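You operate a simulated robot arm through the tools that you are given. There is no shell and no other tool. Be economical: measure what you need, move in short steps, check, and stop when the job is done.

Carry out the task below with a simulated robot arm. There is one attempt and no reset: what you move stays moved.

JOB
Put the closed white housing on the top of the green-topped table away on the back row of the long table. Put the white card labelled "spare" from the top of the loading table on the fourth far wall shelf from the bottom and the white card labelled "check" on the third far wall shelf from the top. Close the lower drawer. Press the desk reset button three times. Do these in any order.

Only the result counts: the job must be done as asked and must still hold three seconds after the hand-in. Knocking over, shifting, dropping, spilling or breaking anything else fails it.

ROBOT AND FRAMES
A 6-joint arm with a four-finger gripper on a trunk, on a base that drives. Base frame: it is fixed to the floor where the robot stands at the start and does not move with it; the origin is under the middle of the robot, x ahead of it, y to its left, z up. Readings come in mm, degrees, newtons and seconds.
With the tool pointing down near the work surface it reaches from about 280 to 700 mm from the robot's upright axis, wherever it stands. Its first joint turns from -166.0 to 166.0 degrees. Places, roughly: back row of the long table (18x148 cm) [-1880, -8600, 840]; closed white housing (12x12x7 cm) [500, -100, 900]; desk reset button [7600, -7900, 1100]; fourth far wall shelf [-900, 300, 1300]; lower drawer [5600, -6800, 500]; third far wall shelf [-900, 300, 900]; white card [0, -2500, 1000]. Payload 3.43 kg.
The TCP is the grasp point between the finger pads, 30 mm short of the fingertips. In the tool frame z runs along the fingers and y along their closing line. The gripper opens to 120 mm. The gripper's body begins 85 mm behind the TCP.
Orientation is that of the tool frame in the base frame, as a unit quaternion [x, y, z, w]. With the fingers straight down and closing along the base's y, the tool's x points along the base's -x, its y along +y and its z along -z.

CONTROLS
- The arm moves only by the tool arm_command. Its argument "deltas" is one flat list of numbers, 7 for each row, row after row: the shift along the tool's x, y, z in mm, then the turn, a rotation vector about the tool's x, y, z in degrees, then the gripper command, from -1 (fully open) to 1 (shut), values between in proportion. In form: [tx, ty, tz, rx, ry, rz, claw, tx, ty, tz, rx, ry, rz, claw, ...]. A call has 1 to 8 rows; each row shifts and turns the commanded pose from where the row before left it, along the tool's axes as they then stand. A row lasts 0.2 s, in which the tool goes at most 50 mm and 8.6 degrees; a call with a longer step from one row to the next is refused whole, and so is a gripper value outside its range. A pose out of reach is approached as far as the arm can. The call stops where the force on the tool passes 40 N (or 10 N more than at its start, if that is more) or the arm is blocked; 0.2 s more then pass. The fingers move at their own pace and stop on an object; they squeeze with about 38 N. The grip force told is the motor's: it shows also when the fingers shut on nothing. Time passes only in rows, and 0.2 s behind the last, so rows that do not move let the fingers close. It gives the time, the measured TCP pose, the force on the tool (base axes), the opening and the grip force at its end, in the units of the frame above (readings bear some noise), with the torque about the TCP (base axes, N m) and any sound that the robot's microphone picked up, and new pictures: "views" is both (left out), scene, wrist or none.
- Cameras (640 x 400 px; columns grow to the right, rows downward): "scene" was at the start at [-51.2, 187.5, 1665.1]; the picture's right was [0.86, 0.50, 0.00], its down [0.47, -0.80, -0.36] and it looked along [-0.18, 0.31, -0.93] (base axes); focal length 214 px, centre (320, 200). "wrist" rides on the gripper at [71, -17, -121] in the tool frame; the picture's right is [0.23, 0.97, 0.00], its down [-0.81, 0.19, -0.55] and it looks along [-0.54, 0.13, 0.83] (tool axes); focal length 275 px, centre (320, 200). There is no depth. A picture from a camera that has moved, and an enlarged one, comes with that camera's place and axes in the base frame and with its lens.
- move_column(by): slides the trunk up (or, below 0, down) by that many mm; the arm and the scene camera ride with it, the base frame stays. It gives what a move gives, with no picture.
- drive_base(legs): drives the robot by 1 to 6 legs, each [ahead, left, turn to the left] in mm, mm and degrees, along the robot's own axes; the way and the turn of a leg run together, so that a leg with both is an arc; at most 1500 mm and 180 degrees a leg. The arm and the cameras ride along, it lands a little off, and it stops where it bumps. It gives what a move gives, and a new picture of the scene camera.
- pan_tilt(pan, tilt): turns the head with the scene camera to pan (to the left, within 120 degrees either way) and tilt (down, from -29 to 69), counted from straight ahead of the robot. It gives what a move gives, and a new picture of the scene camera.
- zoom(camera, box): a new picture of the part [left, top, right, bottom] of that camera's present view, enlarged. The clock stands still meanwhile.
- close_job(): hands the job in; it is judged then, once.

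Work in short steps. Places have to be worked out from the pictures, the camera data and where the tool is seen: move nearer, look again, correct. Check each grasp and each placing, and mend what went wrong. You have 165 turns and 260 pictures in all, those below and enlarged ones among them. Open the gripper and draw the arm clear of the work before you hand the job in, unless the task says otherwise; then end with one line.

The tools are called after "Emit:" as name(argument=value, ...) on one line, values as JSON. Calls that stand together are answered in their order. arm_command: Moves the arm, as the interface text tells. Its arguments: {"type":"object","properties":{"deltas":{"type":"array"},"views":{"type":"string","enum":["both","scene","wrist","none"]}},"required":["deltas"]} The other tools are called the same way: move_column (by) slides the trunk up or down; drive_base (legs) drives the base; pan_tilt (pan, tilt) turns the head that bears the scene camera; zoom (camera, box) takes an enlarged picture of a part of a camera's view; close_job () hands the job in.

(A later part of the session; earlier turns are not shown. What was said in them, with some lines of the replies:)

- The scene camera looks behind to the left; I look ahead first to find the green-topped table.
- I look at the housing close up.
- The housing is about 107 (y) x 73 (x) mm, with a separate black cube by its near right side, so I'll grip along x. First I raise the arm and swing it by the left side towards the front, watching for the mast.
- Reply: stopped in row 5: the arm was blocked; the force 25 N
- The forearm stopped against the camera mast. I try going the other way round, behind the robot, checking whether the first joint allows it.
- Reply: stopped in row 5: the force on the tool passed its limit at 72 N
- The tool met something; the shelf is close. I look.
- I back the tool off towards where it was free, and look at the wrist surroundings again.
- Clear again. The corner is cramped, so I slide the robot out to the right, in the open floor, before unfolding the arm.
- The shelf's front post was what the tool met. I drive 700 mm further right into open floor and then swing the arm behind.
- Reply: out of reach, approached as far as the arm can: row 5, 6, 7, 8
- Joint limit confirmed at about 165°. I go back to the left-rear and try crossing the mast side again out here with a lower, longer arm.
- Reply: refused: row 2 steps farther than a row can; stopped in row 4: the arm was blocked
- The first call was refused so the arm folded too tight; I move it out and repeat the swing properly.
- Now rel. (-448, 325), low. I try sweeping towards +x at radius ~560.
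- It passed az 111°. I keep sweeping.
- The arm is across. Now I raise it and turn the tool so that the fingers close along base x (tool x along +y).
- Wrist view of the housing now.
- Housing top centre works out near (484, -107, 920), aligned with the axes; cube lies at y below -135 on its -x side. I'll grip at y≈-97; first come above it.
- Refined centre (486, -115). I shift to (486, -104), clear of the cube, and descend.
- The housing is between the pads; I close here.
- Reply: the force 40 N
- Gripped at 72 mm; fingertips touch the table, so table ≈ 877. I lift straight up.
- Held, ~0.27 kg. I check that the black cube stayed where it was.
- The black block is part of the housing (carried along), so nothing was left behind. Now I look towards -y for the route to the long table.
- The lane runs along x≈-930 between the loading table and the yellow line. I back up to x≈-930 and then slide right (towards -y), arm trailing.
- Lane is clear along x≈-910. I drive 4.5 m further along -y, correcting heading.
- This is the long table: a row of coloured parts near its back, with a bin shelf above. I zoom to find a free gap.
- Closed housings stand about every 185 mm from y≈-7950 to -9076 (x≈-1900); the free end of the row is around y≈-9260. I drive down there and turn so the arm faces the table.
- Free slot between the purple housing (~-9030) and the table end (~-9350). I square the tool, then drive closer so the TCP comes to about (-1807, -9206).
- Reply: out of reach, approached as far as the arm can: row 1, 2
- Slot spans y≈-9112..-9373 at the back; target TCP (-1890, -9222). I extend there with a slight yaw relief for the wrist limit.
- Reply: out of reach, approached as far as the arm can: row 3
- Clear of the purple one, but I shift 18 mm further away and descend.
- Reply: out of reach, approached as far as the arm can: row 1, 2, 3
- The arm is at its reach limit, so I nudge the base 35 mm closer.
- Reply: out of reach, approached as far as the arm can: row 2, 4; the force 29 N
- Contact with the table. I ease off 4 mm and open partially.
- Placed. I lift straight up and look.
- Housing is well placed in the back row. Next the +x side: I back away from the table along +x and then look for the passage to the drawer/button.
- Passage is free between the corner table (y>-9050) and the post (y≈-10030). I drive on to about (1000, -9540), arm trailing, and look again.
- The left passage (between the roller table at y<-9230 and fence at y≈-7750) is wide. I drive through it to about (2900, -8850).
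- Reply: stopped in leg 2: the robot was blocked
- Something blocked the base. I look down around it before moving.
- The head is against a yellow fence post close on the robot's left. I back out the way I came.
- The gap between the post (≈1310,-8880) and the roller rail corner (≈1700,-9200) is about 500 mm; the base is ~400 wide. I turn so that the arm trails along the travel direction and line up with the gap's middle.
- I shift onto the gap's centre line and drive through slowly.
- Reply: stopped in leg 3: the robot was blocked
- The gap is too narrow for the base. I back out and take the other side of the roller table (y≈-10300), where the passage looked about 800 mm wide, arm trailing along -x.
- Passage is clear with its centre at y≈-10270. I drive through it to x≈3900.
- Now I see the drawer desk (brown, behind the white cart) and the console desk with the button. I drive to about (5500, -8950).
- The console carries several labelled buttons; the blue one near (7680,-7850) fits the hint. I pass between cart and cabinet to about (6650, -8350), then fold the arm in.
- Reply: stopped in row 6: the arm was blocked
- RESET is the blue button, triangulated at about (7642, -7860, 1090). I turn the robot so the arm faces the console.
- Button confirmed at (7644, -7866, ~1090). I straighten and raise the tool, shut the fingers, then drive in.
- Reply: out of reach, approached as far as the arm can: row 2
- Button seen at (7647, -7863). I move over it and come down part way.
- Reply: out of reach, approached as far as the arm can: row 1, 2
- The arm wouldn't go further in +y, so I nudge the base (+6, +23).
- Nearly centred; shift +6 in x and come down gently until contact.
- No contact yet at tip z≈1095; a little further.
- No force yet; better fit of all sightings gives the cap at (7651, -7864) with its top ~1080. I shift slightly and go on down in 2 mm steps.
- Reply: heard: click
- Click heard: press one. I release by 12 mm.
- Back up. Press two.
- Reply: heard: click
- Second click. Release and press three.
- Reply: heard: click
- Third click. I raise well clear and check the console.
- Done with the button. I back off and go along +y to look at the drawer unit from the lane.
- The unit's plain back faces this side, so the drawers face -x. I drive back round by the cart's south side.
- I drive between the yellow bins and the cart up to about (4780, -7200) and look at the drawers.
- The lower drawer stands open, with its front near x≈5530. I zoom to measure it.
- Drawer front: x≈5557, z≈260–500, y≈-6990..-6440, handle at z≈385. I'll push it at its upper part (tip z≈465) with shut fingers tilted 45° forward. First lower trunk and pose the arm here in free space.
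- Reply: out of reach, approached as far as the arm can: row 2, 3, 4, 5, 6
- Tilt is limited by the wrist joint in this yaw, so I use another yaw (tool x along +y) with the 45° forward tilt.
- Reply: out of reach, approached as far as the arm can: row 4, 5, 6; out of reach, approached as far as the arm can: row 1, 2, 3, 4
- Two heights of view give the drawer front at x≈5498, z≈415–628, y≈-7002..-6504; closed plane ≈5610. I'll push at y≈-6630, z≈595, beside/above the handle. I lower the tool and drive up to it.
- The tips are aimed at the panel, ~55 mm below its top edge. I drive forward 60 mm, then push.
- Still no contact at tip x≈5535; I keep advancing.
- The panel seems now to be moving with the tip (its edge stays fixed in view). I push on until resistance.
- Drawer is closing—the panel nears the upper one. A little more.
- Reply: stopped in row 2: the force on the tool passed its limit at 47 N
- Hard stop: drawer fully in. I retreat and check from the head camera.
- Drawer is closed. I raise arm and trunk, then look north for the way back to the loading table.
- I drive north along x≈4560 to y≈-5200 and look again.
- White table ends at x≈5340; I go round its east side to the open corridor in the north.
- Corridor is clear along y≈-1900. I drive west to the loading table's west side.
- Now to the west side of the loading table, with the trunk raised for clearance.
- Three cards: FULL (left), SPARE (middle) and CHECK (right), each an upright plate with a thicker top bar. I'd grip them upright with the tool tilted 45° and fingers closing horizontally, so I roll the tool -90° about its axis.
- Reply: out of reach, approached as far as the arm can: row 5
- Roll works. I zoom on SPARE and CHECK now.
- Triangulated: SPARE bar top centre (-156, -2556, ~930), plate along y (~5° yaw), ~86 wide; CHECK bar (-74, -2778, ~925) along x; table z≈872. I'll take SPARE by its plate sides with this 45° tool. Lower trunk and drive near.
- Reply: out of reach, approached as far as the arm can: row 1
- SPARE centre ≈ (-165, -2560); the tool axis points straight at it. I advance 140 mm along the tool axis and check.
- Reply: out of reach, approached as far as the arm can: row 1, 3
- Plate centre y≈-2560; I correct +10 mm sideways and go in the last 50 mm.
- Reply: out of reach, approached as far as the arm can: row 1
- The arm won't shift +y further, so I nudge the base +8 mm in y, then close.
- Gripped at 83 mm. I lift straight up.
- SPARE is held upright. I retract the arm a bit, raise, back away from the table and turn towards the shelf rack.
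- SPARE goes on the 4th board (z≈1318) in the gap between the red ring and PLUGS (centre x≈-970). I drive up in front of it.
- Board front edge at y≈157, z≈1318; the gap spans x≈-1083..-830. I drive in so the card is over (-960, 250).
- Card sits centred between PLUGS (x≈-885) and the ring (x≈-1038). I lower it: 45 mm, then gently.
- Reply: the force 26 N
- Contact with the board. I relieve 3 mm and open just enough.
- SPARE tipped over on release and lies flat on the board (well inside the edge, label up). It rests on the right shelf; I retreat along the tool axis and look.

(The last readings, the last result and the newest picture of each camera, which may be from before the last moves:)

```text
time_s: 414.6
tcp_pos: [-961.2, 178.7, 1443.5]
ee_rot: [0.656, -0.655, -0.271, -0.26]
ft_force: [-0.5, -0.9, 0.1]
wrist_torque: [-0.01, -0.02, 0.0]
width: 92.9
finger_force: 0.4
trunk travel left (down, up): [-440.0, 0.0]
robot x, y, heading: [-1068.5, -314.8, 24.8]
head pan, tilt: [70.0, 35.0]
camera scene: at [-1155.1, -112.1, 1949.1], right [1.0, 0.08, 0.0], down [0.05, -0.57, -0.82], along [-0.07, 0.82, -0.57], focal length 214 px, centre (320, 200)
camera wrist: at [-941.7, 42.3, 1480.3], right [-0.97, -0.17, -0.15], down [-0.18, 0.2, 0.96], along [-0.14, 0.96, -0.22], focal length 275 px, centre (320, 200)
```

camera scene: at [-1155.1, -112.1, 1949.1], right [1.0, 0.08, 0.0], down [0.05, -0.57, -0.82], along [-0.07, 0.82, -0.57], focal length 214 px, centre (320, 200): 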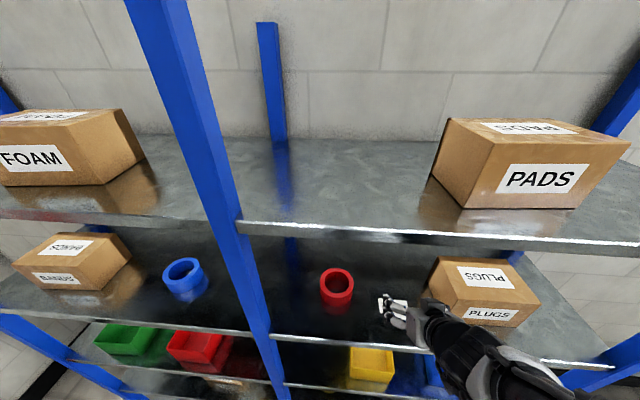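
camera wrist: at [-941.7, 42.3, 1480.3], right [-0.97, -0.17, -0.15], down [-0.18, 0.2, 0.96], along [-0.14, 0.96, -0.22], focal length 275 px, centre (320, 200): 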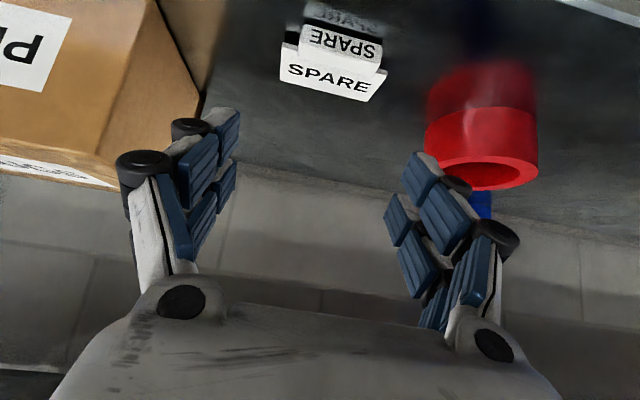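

It lies stably on the fourth board, 38 mm inside its edge. Now back to the loading table for CHECK.

Emit:
drive_base(legs=[[-526, -1062, 0], [0, 0, -95], [1105, -296, 0]])

Emit:
pan_tilt(pan=70, tilt=45)

```text
time_s: 430.1
tcp_pos: [-510.3, -2774.7, 1442.9]
ee_rot: [0.036, 0.926, -0.007, 0.376]
ft_force: [0.1, 0.0, -1.3]
wrist_torque: [0.0, 0.02, 0.01]
width: 93.0
finger_force: 0.0
trunk travel left (down, up): [-440.0, 0.0]
robot x, y, heading: [-995.1, -2631.6, -69.8]
head pan, tilt: [70.0, 35.0]
camera scene: at [-785.7, -2562.6, 1948.8], right [0.0, -1.0, 0.0], down [-0.57, 0.0, -0.82], along [0.82, 0.0, -0.57], focal length 214 px, centre (320, 200)
```

scene: 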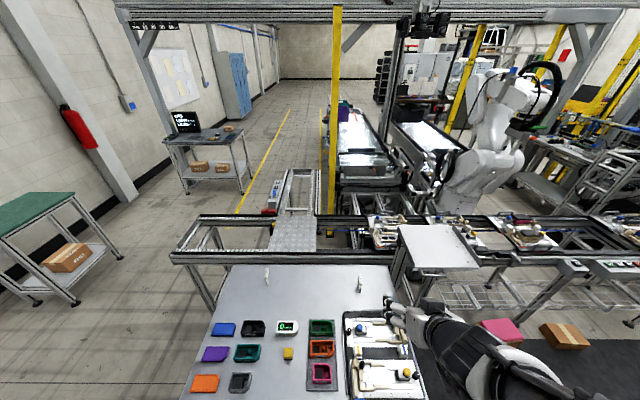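

```text
time_s: 430.8
tcp_pos: [-511.4, -2776.6, 1441.8]
ee_rot: [0.037, 0.926, -0.007, 0.376]
ft_force: [-0.3, 0.8, 0.0]
wrist_torque: [-0.01, 0.01, 0.0]
width: 92.9
finger_force: 0.1
trunk travel left (down, up): [-440.0, 0.0]
robot x, y, heading: [-993.1, -2633.7, -70.1]
head pan, tilt: [70.0, 45.0]
camera scene: at [-792.6, -2562.5, 1934.0], right [0.0, -1.0, 0.0], down [-0.71, 0.0, -0.71], along [0.71, 0.0, -0.71], focal length 214 px, centre (320, 200)
```

scene: 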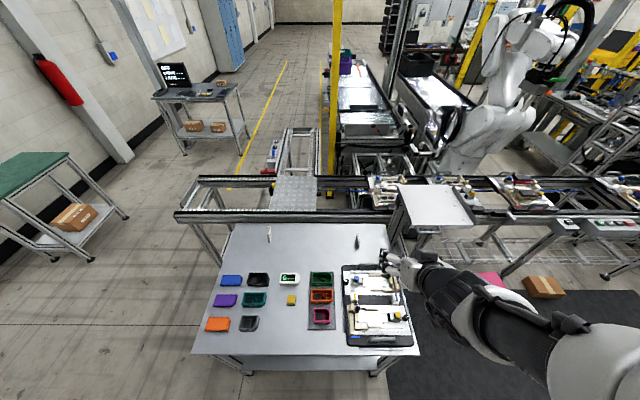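

The tool case lies just west of CHECK, so I steepen the tool slightly (33° from vertical) to keep the camera clear, lower the trunk for reach, and move in.

Emit:
arm_command(deltas=[0, 0, 0, 0, 5.5, 0, -0.55, 0, 0, 0, 0, 5.5, 0, -0.55], views="none")

Emit:
move_column(by=-300)

Emit:
drive_base(legs=[[53, 146, 0]])

Emit:
arm_command(deltas=[0, 0, 0, 0, 0, 0, -0.2], views="wrist")

```text
time_s: 431.4
tcp_pos: [-509.3, -2770.7, 1441.9]
ee_rot: [0.033, 0.949, 0.005, 0.313]
ft_force: [-0.1, -0.2, 0.7]
wrist_torque: [0.01, 0.02, -0.01]
width: 93.1
finger_force: 0.0
out of reach, approached as far as the arm can: row 2
trunk travel left (down, up): [-440.0, 0.0]
robot x, y, heading: [-996.7, -2627.0, -69.7]
head pan, tilt: [70.0, 45.0]
```

```text
time_s: 434.4
tcp_pos: [-509.8, -2771.2, 1142.5]
ee_rot: [0.032, 0.949, 0.005, 0.314]
ft_force: [-0.9, 0.2, -0.5]
wrist_torque: [0.02, 0.03, 0.01]
width: 92.7
finger_force: 0.1
trunk travel left (down, up): [-140.0, 300.0]
robot x, y, heading: [-995.9, -2628.6, -69.9]
head pan, tilt: [70.0, 45.0]
```

```text
time_s: 435.8
tcp_pos: [-353.7, -2769.8, 1142.7]
ee_rot: [0.032, 0.949, 0.005, 0.313]
ft_force: [1.0, -0.3, -0.1]
wrist_torque: [0.0, 0.05, 0.0]
width: 93.1
finger_force: 0.1
trunk travel left (down, up): [-140.0, 300.0]
robot x, y, heading: [-839.5, -2632.1, -70.0]
head pan, tilt: [70.0, 45.0]
camera scene: at [-636.2, -2561.0, 1633.8], right [0.0, -1.0, 0.0], down [-0.71, 0.0, -0.71], along [0.71, 0.0, -0.71], focal length 214 px, centre (320, 200)
```

scene: 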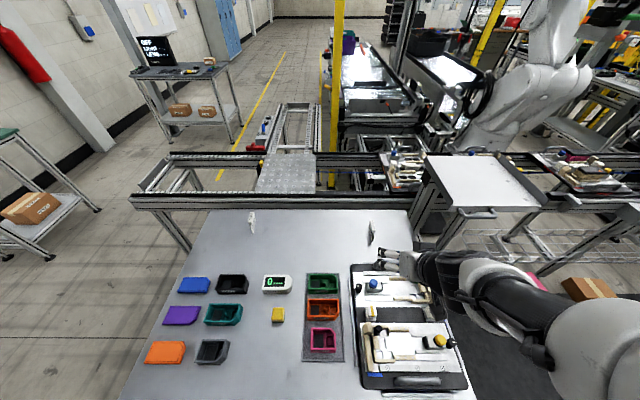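

```text
time_s: 436.2
tcp_pos: [-353.7, -2769.9, 1142.3]
ee_rot: [0.033, 0.949, 0.005, 0.314]
ft_force: [0.3, -0.7, -0.1]
wrist_torque: [-0.01, 0.0, -0.01]
width: 72.1
finger_force: 0.1
trunk travel left (down, up): [-140.0, 300.0]
robot x, y, heading: [-838.6, -2626.0, -69.6]
head pan, tilt: [70.0, 45.0]
camera wrist: at [-483.9, -2780.2, 1196.9], right [-0.13, 0.99, -0.11], down [0.33, 0.14, 0.93], along [0.93, 0.08, -0.35], focal length 275 px, centre (320, 200)
```

wrist: 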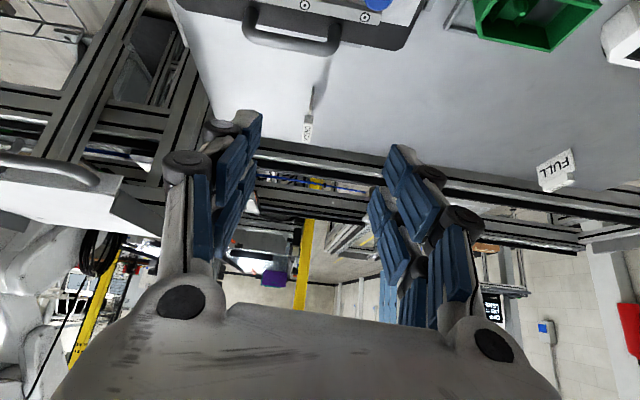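

Emit:
zoom(camera="wrist", box=[270, 75, 350, 155])

Emit:
zoom(camera="scene", box=[345, 210, 409, 250])

```text
5.00 times, centred on (310, 115) of wrist
camera zoom: at [-483.9, -2780.2, 1196.9], right [-0.13, 0.99, -0.11], down [0.33, 0.14, 0.93], along [0.93, 0.08, -0.35], focal length 1376 px, centre (370, 625)
```

zoom: 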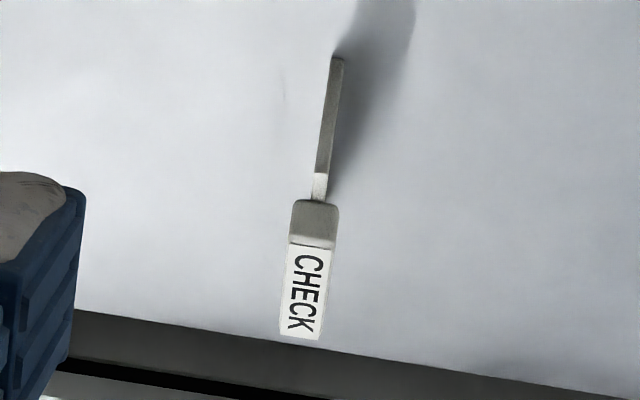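

```text
10.00 times, centred on (377, 230) of scene
camera zoom: at [-637.1, -2561.0, 1633.9], right [0.0, -1.0, 0.0], down [-0.71, 0.0, -0.71], along [0.71, 0.0, -0.71], focal length 2145 px, centre (-250, -100)
```

zoom: 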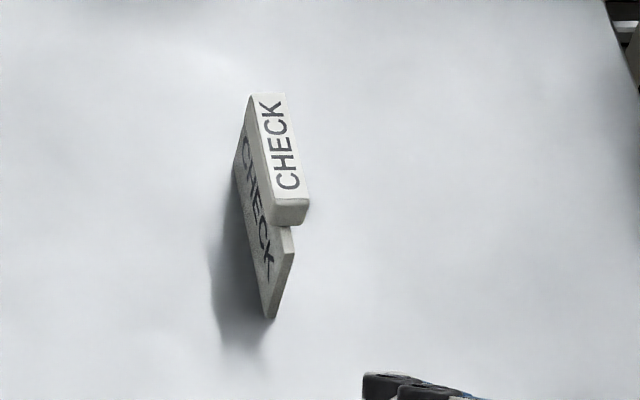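

CHECK bar: x -100..-47, y≈-2780, z 906–924; thin plate below. I move to a pre-grasp 70 mm short along the tool axis.

Emit:
arm_command(deltas=[-11.4, 0, 39, 0, 0, 0, 0, -11.4, 0, 39, 0, 0, 0, 0, -11.4, 0, 39, 0, 0, 0, 0, -11.4, 0, 39, 0, 0, 0, 0, -11.4, 0, 39, 0, 0, 0, 0, -11.4, 0, 39, 0, 0, 0, 0, -11.4, 0, 39, 0, 0, 0, 0], views="wrist")

```text
time_s: 437.8
tcp_pos: [-126.5, -2778.5, 969.9]
ee_rot: [0.033, 0.949, 0.004, 0.314]
ft_force: [-0.1, 1.1, 0.2]
wrist_torque: [0.0, 0.07, -0.01]
width: 60.0
finger_force: 0.1
trunk travel left (down, up): [-140.0, 300.0]
robot x, y, heading: [-842.5, -2625.2, -69.6]
head pan, tilt: [70.0, 45.0]
camera wrist: at [-256.2, -2789.0, 1024.7], right [-0.13, 0.99, -0.11], down [0.33, 0.14, 0.93], along [0.93, 0.08, -0.35], focal length 275 px, centre (320, 200)
```

wrist: 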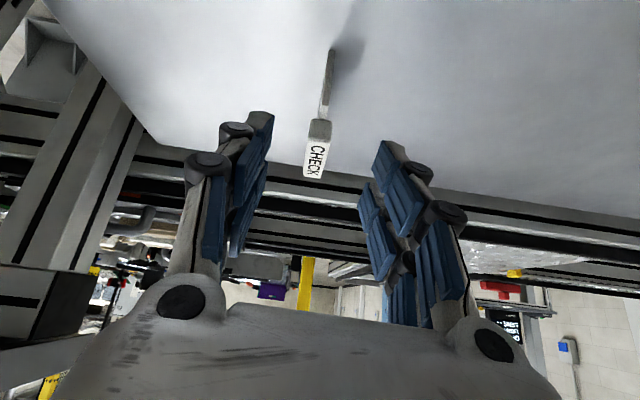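

Aligned (bar y≈-2780). Advance 70 mm and close.

Emit:
arm_command(deltas=[0, 0, 30, 0, 0, 0, 0, 0, 0, 25, 0, 0, 0, 0, 0, 0, 15, 0, 0, 0, 0], views="wrist")

```text
time_s: 438.6
tcp_pos: [-87.0, -2778.9, 914.7]
ee_rot: [0.033, 0.949, 0.005, 0.314]
ft_force: [0.0, 0.0, -0.4]
wrist_torque: [0.01, 0.03, 0.0]
width: 60.0
finger_force: 0.1
trunk travel left (down, up): [-140.0, 300.0]
robot x, y, heading: [-840.5, -2628.1, -69.6]
head pan, tilt: [70.0, 45.0]
camera wrist: at [-215.6, -2789.1, 968.7], right [-0.13, 0.99, -0.11], down [0.33, 0.14, 0.93], along [0.93, 0.08, -0.35], focal length 275 px, centre (320, 200)
```

wrist: 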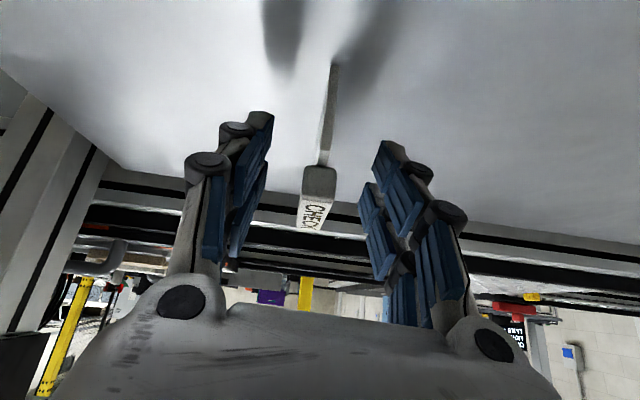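

Emit:
arm_command(deltas=[0, 0, 0, 0, 0, 0, 0.4, 0, 0, 0, 0, 0, 0, 1, 0, 0, 0, 0, 0, 0, 1, 0, 0, 0, 0, 0, 0, 1], views="wrist")

```text
time_s: 439.6
tcp_pos: [-87.4, -2778.5, 914.8]
ee_rot: [0.033, 0.949, 0.005, 0.314]
ft_force: [-0.3, -0.1, 0.2]
wrist_torque: [-0.02, 0.01, 0.02]
width: 14.5
finger_force: 26.7
trunk travel left (down, up): [-140.0, 300.0]
robot x, y, heading: [-840.8, -2629.1, -69.7]
head pan, tilt: [70.0, 45.0]
camera wrist: at [-216.0, -2789.2, 969.0], right [-0.13, 0.99, -0.11], down [0.33, 0.14, 0.93], along [0.93, 0.08, -0.35], focal length 275 px, centre (320, 200)
```

wrist: 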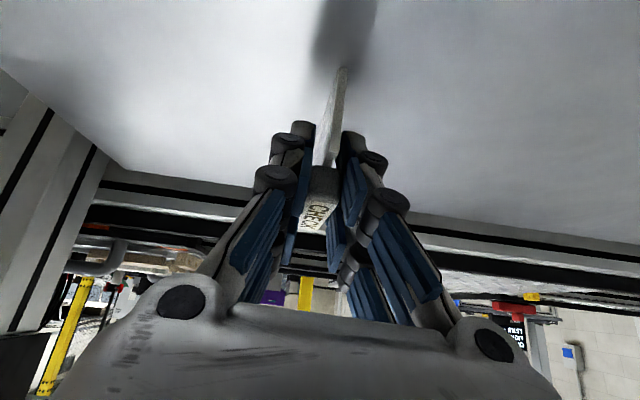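

Gripped at ~14.5 mm. Lift straight up.

Emit:
arm_command(deltas=[0, 0, 0, 0, 0, 0, 1, -12, 0, -16, 0, 0, 0, 1, -24, 0, -32, 0, 0, 0, 1, -24, 0, -32, 0, 0, 0, 1, -24, 0, -32, 0, 0, 0, 1], views="wrist")

```text
time_s: 440.8
tcp_pos: [-85.7, -2783.2, 1055.4]
ee_rot: [0.034, 0.949, 0.005, 0.313]
ft_force: [0.6, 0.3, -1.2]
wrist_torque: [0.01, -0.03, 0.02]
width: 14.3
finger_force: 37.9
trunk travel left (down, up): [-140.0, 300.0]
robot x, y, heading: [-839.6, -2625.3, -69.5]
head pan, tilt: [70.0, 45.0]
camera wrist: at [-215.9, -2793.6, 1109.1], right [-0.13, 0.99, -0.11], down [0.33, 0.14, 0.93], along [0.93, 0.08, -0.35], focal length 275 px, centre (320, 200)
```

wrist: 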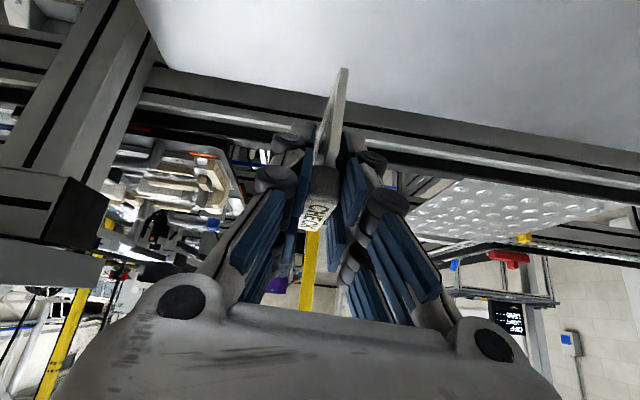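

CHECK is held upright. I retract, back off, turn so the fingers will close along x, and drive before the rack (free spot left of the yellow bin on the third board).

Emit:
arm_command(deltas=[32, -2.4, -23.8, 0, 0, 0, 1, 32, -2.4, -23.8, 0, 0, 0, 1, 32, -2.4, -23.8, 0, 0, 0, 1, 32, -2.4, -23.8, 0, 0, 0, 1, 32, -2.4, -23.8, 0, 0, 0, 1], views="none")

Emit:
drive_base(legs=[[-374, -288, 0], [0, 0, 93.4], [321, 823, 0], [321, 823, 0]])

Emit:
arm_command(deltas=[0, 0, 0, 0, 0, 0, 1], views="wrist")

```text
time_s: 442.0
tcp_pos: [-285.5, -2785.3, 1055.4]
ee_rot: [0.034, 0.949, 0.004, 0.313]
ft_force: [-0.6, 0.5, -0.6]
wrist_torque: [0.01, 0.0, 0.01]
width: 14.1
finger_force: 37.9
trunk travel left (down, up): [-140.0, 300.0]
robot x, y, heading: [-841.8, -2625.5, -69.6]
head pan, tilt: [70.0, 45.0]
```

```text
time_s: 457.3
tcp_pos: [-1218.3, -37.5, 1054.3]
ee_rot: [-0.671, 0.672, 0.232, 0.21]
ft_force: [-0.9, -0.7, 0.0]
wrist_torque: [0.0, 0.01, 0.0]
width: 14.2
finger_force: 38.4
trunk travel left (down, up): [-140.0, 300.0]
robot x, y, heading: [-1335.3, -605.5, 24.3]
head pan, tilt: [70.0, 45.0]
camera scene: at [-1420.5, -402.2, 1633.9], right [1.0, 0.07, 0.0], down [0.05, -0.71, -0.71], along [-0.05, 0.7, -0.71], focal length 214 px, centre (320, 200)
```

scene: 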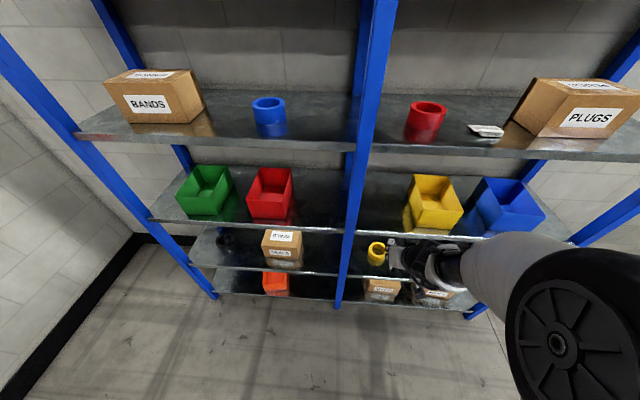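

```text
time_s: 457.7
tcp_pos: [-1219.1, -36.3, 1055.6]
ee_rot: [0.672, -0.671, -0.232, -0.21]
ft_force: [-0.2, 1.2, -0.7]
wrist_torque: [0.0, 0.0, 0.0]
width: 14.4
finger_force: 37.5
trunk travel left (down, up): [-140.0, 300.0]
robot x, y, heading: [-1337.4, -604.4, 24.0]
head pan, tilt: [70.0, 45.0]
camera wrist: at [-1198.3, -165.8, 1109.2], right [-0.97, -0.2, -0.11], down [-0.17, 0.32, 0.93], along [-0.15, 0.93, -0.35], focal length 275 px, centre (320, 200)
```

wrist: 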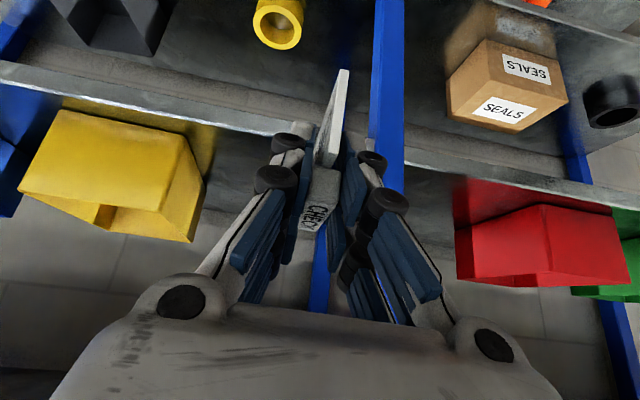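

Gap on the third board is x≈-1315..-1097. I lower to z≈1020 and drive in to (-1207, 235).

Emit:
arm_command(deltas=[20.8, 0, 28, 0, 0, 0, 1], views="none")

Emit:
drive_base(legs=[[121, 243, 0]])

Emit:
arm_command(deltas=[0, 0, 0, 0, 0, 0, 1], views="wrist")

```text
time_s: 458.1
tcp_pos: [-1219.8, -36.2, 1020.5]
ee_rot: [-0.671, 0.671, 0.232, 0.211]
ft_force: [0.0, 0.0, -0.7]
wrist_torque: [-0.04, -0.01, 0.04]
width: 14.4
finger_force: 37.9
trunk travel left (down, up): [-140.0, 300.0]
robot x, y, heading: [-1339.6, -603.7, 24.4]
head pan, tilt: [70.0, 45.0]
```

```text
time_s: 460.1
tcp_pos: [-1207.8, 232.9, 1019.5]
ee_rot: [-0.671, 0.672, 0.233, 0.21]
ft_force: [-0.6, -0.3, -0.1]
wrist_torque: [-0.01, -0.02, -0.01]
width: 14.7
finger_force: 38.3
trunk travel left (down, up): [-140.0, 300.0]
robot x, y, heading: [-1324.5, -333.4, 24.1]
head pan, tilt: [70.0, 45.0]
camera scene: at [-1408.1, -132.3, 1633.8], right [1.0, 0.07, 0.0], down [0.05, -0.71, -0.71], along [-0.05, 0.7, -0.71], focal length 214 px, centre (320, 200)
```

scene: 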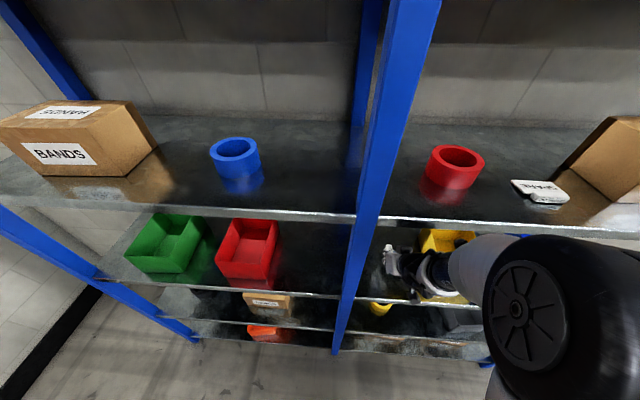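

```text
time_s: 460.4
tcp_pos: [-1206.4, 232.2, 1020.1]
ee_rot: [-0.671, 0.672, 0.232, 0.211]
ft_force: [0.1, -0.3, -1.2]
wrist_torque: [-0.03, 0.01, 0.02]
width: 14.7
finger_force: 37.8
trunk travel left (down, up): [-140.0, 300.0]
robot x, y, heading: [-1322.2, -333.5, 24.1]
head pan, tilt: [70.0, 45.0]
camera wrist: at [-1186.8, 103.5, 1074.6], right [-0.98, -0.19, -0.11], down [-0.17, 0.32, 0.93], along [-0.15, 0.93, -0.35], focal length 275 px, centre (320, 200)
```

wrist: 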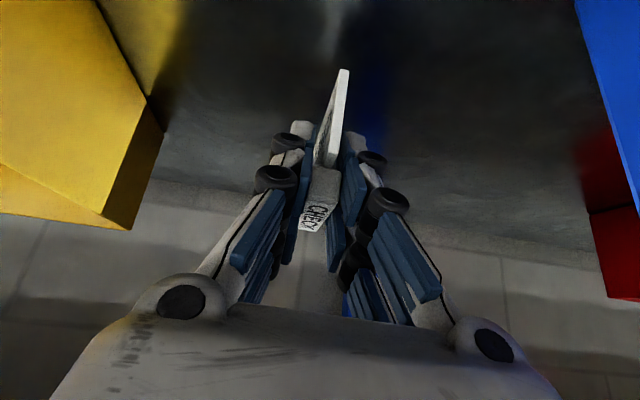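

Clear around. I lower 45 mm, then by small steps until light contact.

Emit:
arm_command(deltas=[11.9, 0, 16.1, 0, 0, 0, 1, 11.9, 0, 16.1, 0, 0, 0, 1, 3, 0, 4, 0, 0, 0, 1], views="none")

Emit:
arm_command(deltas=[1.2, 0, 1.6, 0, 0, 0, 1, 1.2, 0, 1.6, 0, 0, 0, 1], views="wrist")

```text
time_s: 461.2
tcp_pos: [-1209.0, 231.9, 975.9]
ee_rot: [-0.671, 0.672, 0.232, 0.21]
ft_force: [-1.1, 0.5, -1.5]
wrist_torque: [0.02, 0.01, 0.0]
width: 14.6
finger_force: 38.1
trunk travel left (down, up): [-140.0, 300.0]
robot x, y, heading: [-1322.6, -334.9, 24.1]
head pan, tilt: [70.0, 45.0]
```

```text
time_s: 461.9
tcp_pos: [-1207.7, 232.8, 974.8]
ee_rot: [-0.67, 0.671, 0.235, 0.214]
ft_force: [-0.1, -2.5, 19.5]
wrist_torque: [-0.56, -0.03, 0.0]
width: 14.2
finger_force: 37.6
trunk travel left (down, up): [-140.0, 300.0]
robot x, y, heading: [-1321.1, -334.2, 24.1]
head pan, tilt: [70.0, 45.0]
camera wrist: at [-1188.2, 102.9, 1027.9], right [-0.98, -0.19, -0.11], down [-0.17, 0.32, 0.93], along [-0.15, 0.93, -0.34], focal length 275 px, centre (320, 200)
```

wrist: 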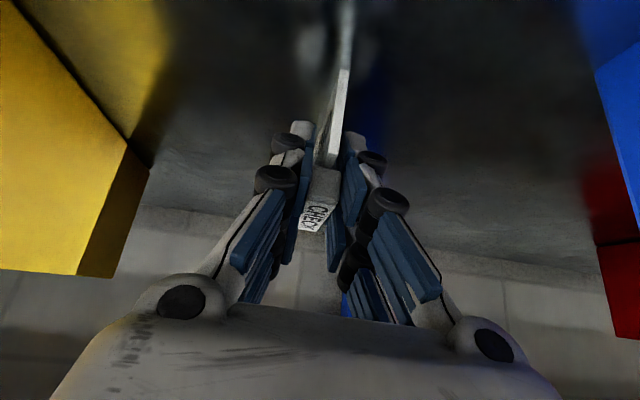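

Contact at z≈975. I ease up 2 mm so it just stands, then open gently.

Emit:
arm_command(deltas=[-1.2, 0, -1.6, 0, 0, 0, 1, 0, 0, 0, 0, 0, 0, 1], views="none")

Emit:
arm_command(deltas=[0, 0, 0, 0, 0, 0, 0.7, 0, 0, 0, 0, 0, 0, 0.5, 0, 0, 0, 0, 0, 0, 0.3, 0, 0, 0, 0, 0, 0, 0.3], views="wrist")

```text
time_s: 462.4
tcp_pos: [-1209.2, 231.9, 973.8]
ee_rot: [-0.67, 0.672, 0.234, 0.212]
ft_force: [0.9, 3.2, 12.1]
wrist_torque: [0.36, -0.05, -0.05]
width: 14.2
finger_force: 38.1
trunk travel left (down, up): [-140.0, 300.0]
robot x, y, heading: [-1325.1, -332.7, 24.1]
head pan, tilt: [70.0, 45.0]
```

```text
time_s: 463.4
tcp_pos: [-1208.4, 231.6, 974.1]
ee_rot: [0.672, -0.671, -0.233, -0.21]
ft_force: [0.7, -0.3, 0.2]
wrist_torque: [0.03, 0.01, 0.0]
width: 42.0
finger_force: 0.1
trunk travel left (down, up): [-140.0, 300.0]
robot x, y, heading: [-1326.7, -333.3, 24.2]
head pan, tilt: [70.0, 45.0]
camera wrist: at [-1188.2, 102.8, 1027.7], right [-0.98, -0.19, -0.11], down [-0.17, 0.32, 0.93], along [-0.15, 0.93, -0.35], focal length 275 px, centre (320, 200)
```

wrist: 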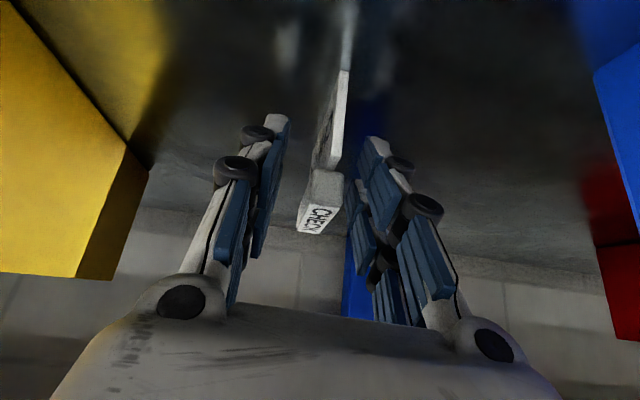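

CHECK stands upright on its own. I open a bit wider and retreat along the tool axis.

Emit:
arm_command(deltas=[0, 0, 0, 0, 0, 0, 0, 0, 0, 0, 0, 0, 0, -0.1, 0, 0, -15, 0, 0, 0, -0.1, 0, 0, -25, 0, 0, 0, -0.1, 0, 0, -30, 0, 0, 0, -0.1, 0, 0, -30, 0, 0, 0, -0.1], views="wrist")

```text
time_s: 464.9
tcp_pos: [-1205.4, 172.7, 1054.3]
ee_rot: [0.671, -0.671, -0.234, -0.211]
ft_force: [-0.2, 0.0, 0.0]
wrist_torque: [0.01, 0.03, -0.02]
width: 66.1
finger_force: 0.1
trunk travel left (down, up): [-140.0, 300.0]
robot x, y, heading: [-1325.8, -332.5, 24.0]
head pan, tilt: [70.0, 45.0]
camera wrist: at [-1185.7, 43.0, 1109.0], right [-0.98, -0.19, -0.11], down [-0.17, 0.32, 0.93], along [-0.14, 0.93, -0.35], focal length 275 px, centre (320, 200)
```

wrist: 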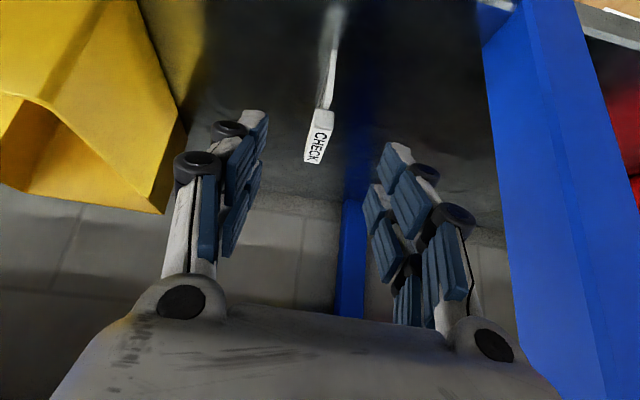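

Standing fine. I drive back clear and check both boards.

Emit:
drive_base(legs=[[-163, -365, 0]])

Emit:
pan_tilt(pan=60, tilt=25)

Emit:
zoom(camera="scene", box=[260, 100, 500, 250])

```text
time_s: 467.4
tcp_pos: [-1206.7, -227.8, 1054.6]
ee_rot: [0.672, -0.671, -0.234, -0.21]
ft_force: [-0.5, -1.0, 0.4]
wrist_torque: [-0.04, -0.01, 0.0]
width: 65.6
finger_force: 0.0
trunk travel left (down, up): [-140.0, 300.0]
robot x, y, heading: [-1324.4, -735.3, 24.4]
head pan, tilt: [70.0, 45.0]
camera scene: at [-1407.2, -535.1, 1634.1], right [1.0, 0.07, 0.0], down [0.05, -0.7, -0.71], along [-0.05, 0.71, -0.71], focal length 214 px, centre (320, 200)
```

scene: 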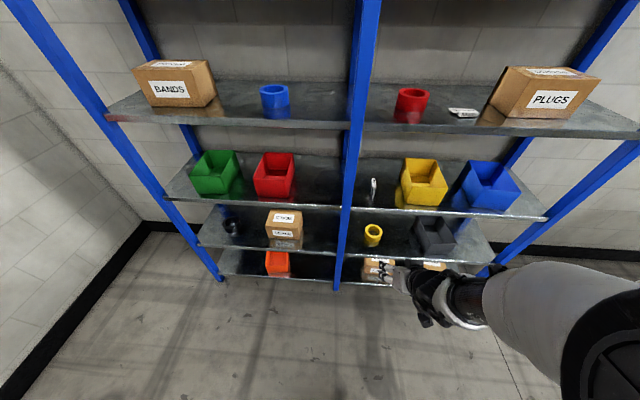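

```text
time_s: 468.2
tcp_pos: [-1205.2, -227.9, 1054.7]
ee_rot: [0.672, -0.671, -0.233, -0.209]
ft_force: [0.3, -0.4, -0.1]
wrist_torque: [0.0, -0.02, 0.02]
width: 66.1
finger_force: 0.0
trunk travel left (down, up): [-140.0, 300.0]
robot x, y, heading: [-1319.8, -734.0, 24.4]
head pan, tilt: [60.0, 25.0]
camera scene: at [-1392.0, -523.8, 1664.5], right [1.0, -0.1, 0.0], down [-0.04, -0.42, -0.91], along [0.09, 0.9, -0.42], focal length 214 px, centre (320, 200)
```

scene: 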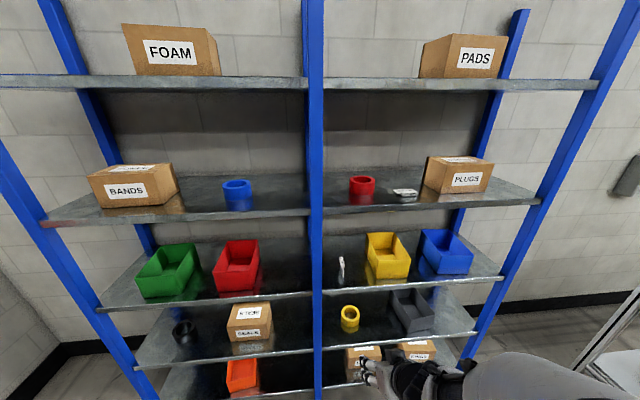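

```text
2.67 times, centred on (380, 175) of scene
camera zoom: at [-1392.0, -523.8, 1664.5], right [1.0, -0.1, 0.0], down [-0.04, -0.42, -0.91], along [0.09, 0.9, -0.42], focal length 572 px, centre (160, 267)
```

zoom: 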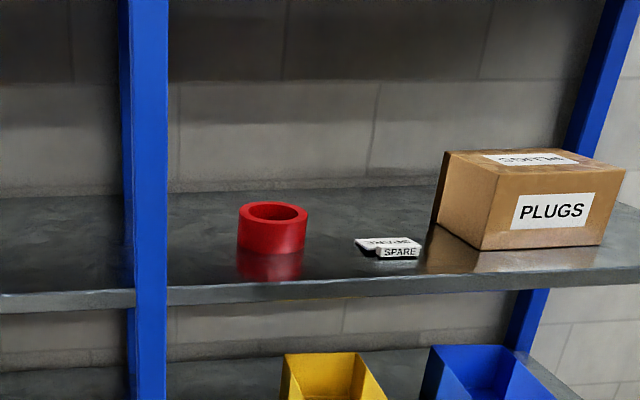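

SPARE lies on the fourth board, CHECK stands on the third from the top, and the neighbouring things are unmoved. I open the gripper fully, clear of the work.

Emit:
arm_command(deltas=[0, 0, 0, 0, 0, 0, -1, 0, 0, 0, 0, 0, 0, -1, 0, 0, 0, 0, 0, 0, -1, 0, 0, 0, 0, 0, 0, -1], views="none")

```text
time_s: 469.2
tcp_pos: [-1206.1, -226.4, 1052.4]
ee_rot: [0.672, -0.671, -0.234, -0.21]
ft_force: [0.2, 0.1, 0.4]
wrist_torque: [0.0, -0.02, 0.0]
width: 119.5
finger_force: 0.0
trunk travel left (down, up): [-140.0, 300.0]
robot x, y, heading: [-1321.2, -734.5, 24.3]
head pan, tilt: [60.0, 25.0]
```

All parts are done; I hand the job in.

Emit:
close_job()

```text
The job is handed in.
```

I did all five parts and handed the job in: the housing is on the back row, "spare" lies flat on its shelf because it tipped over on release, "check" stands upright on its shelf, the lower drawer is shut, and reset was pressed three times with a click each time.
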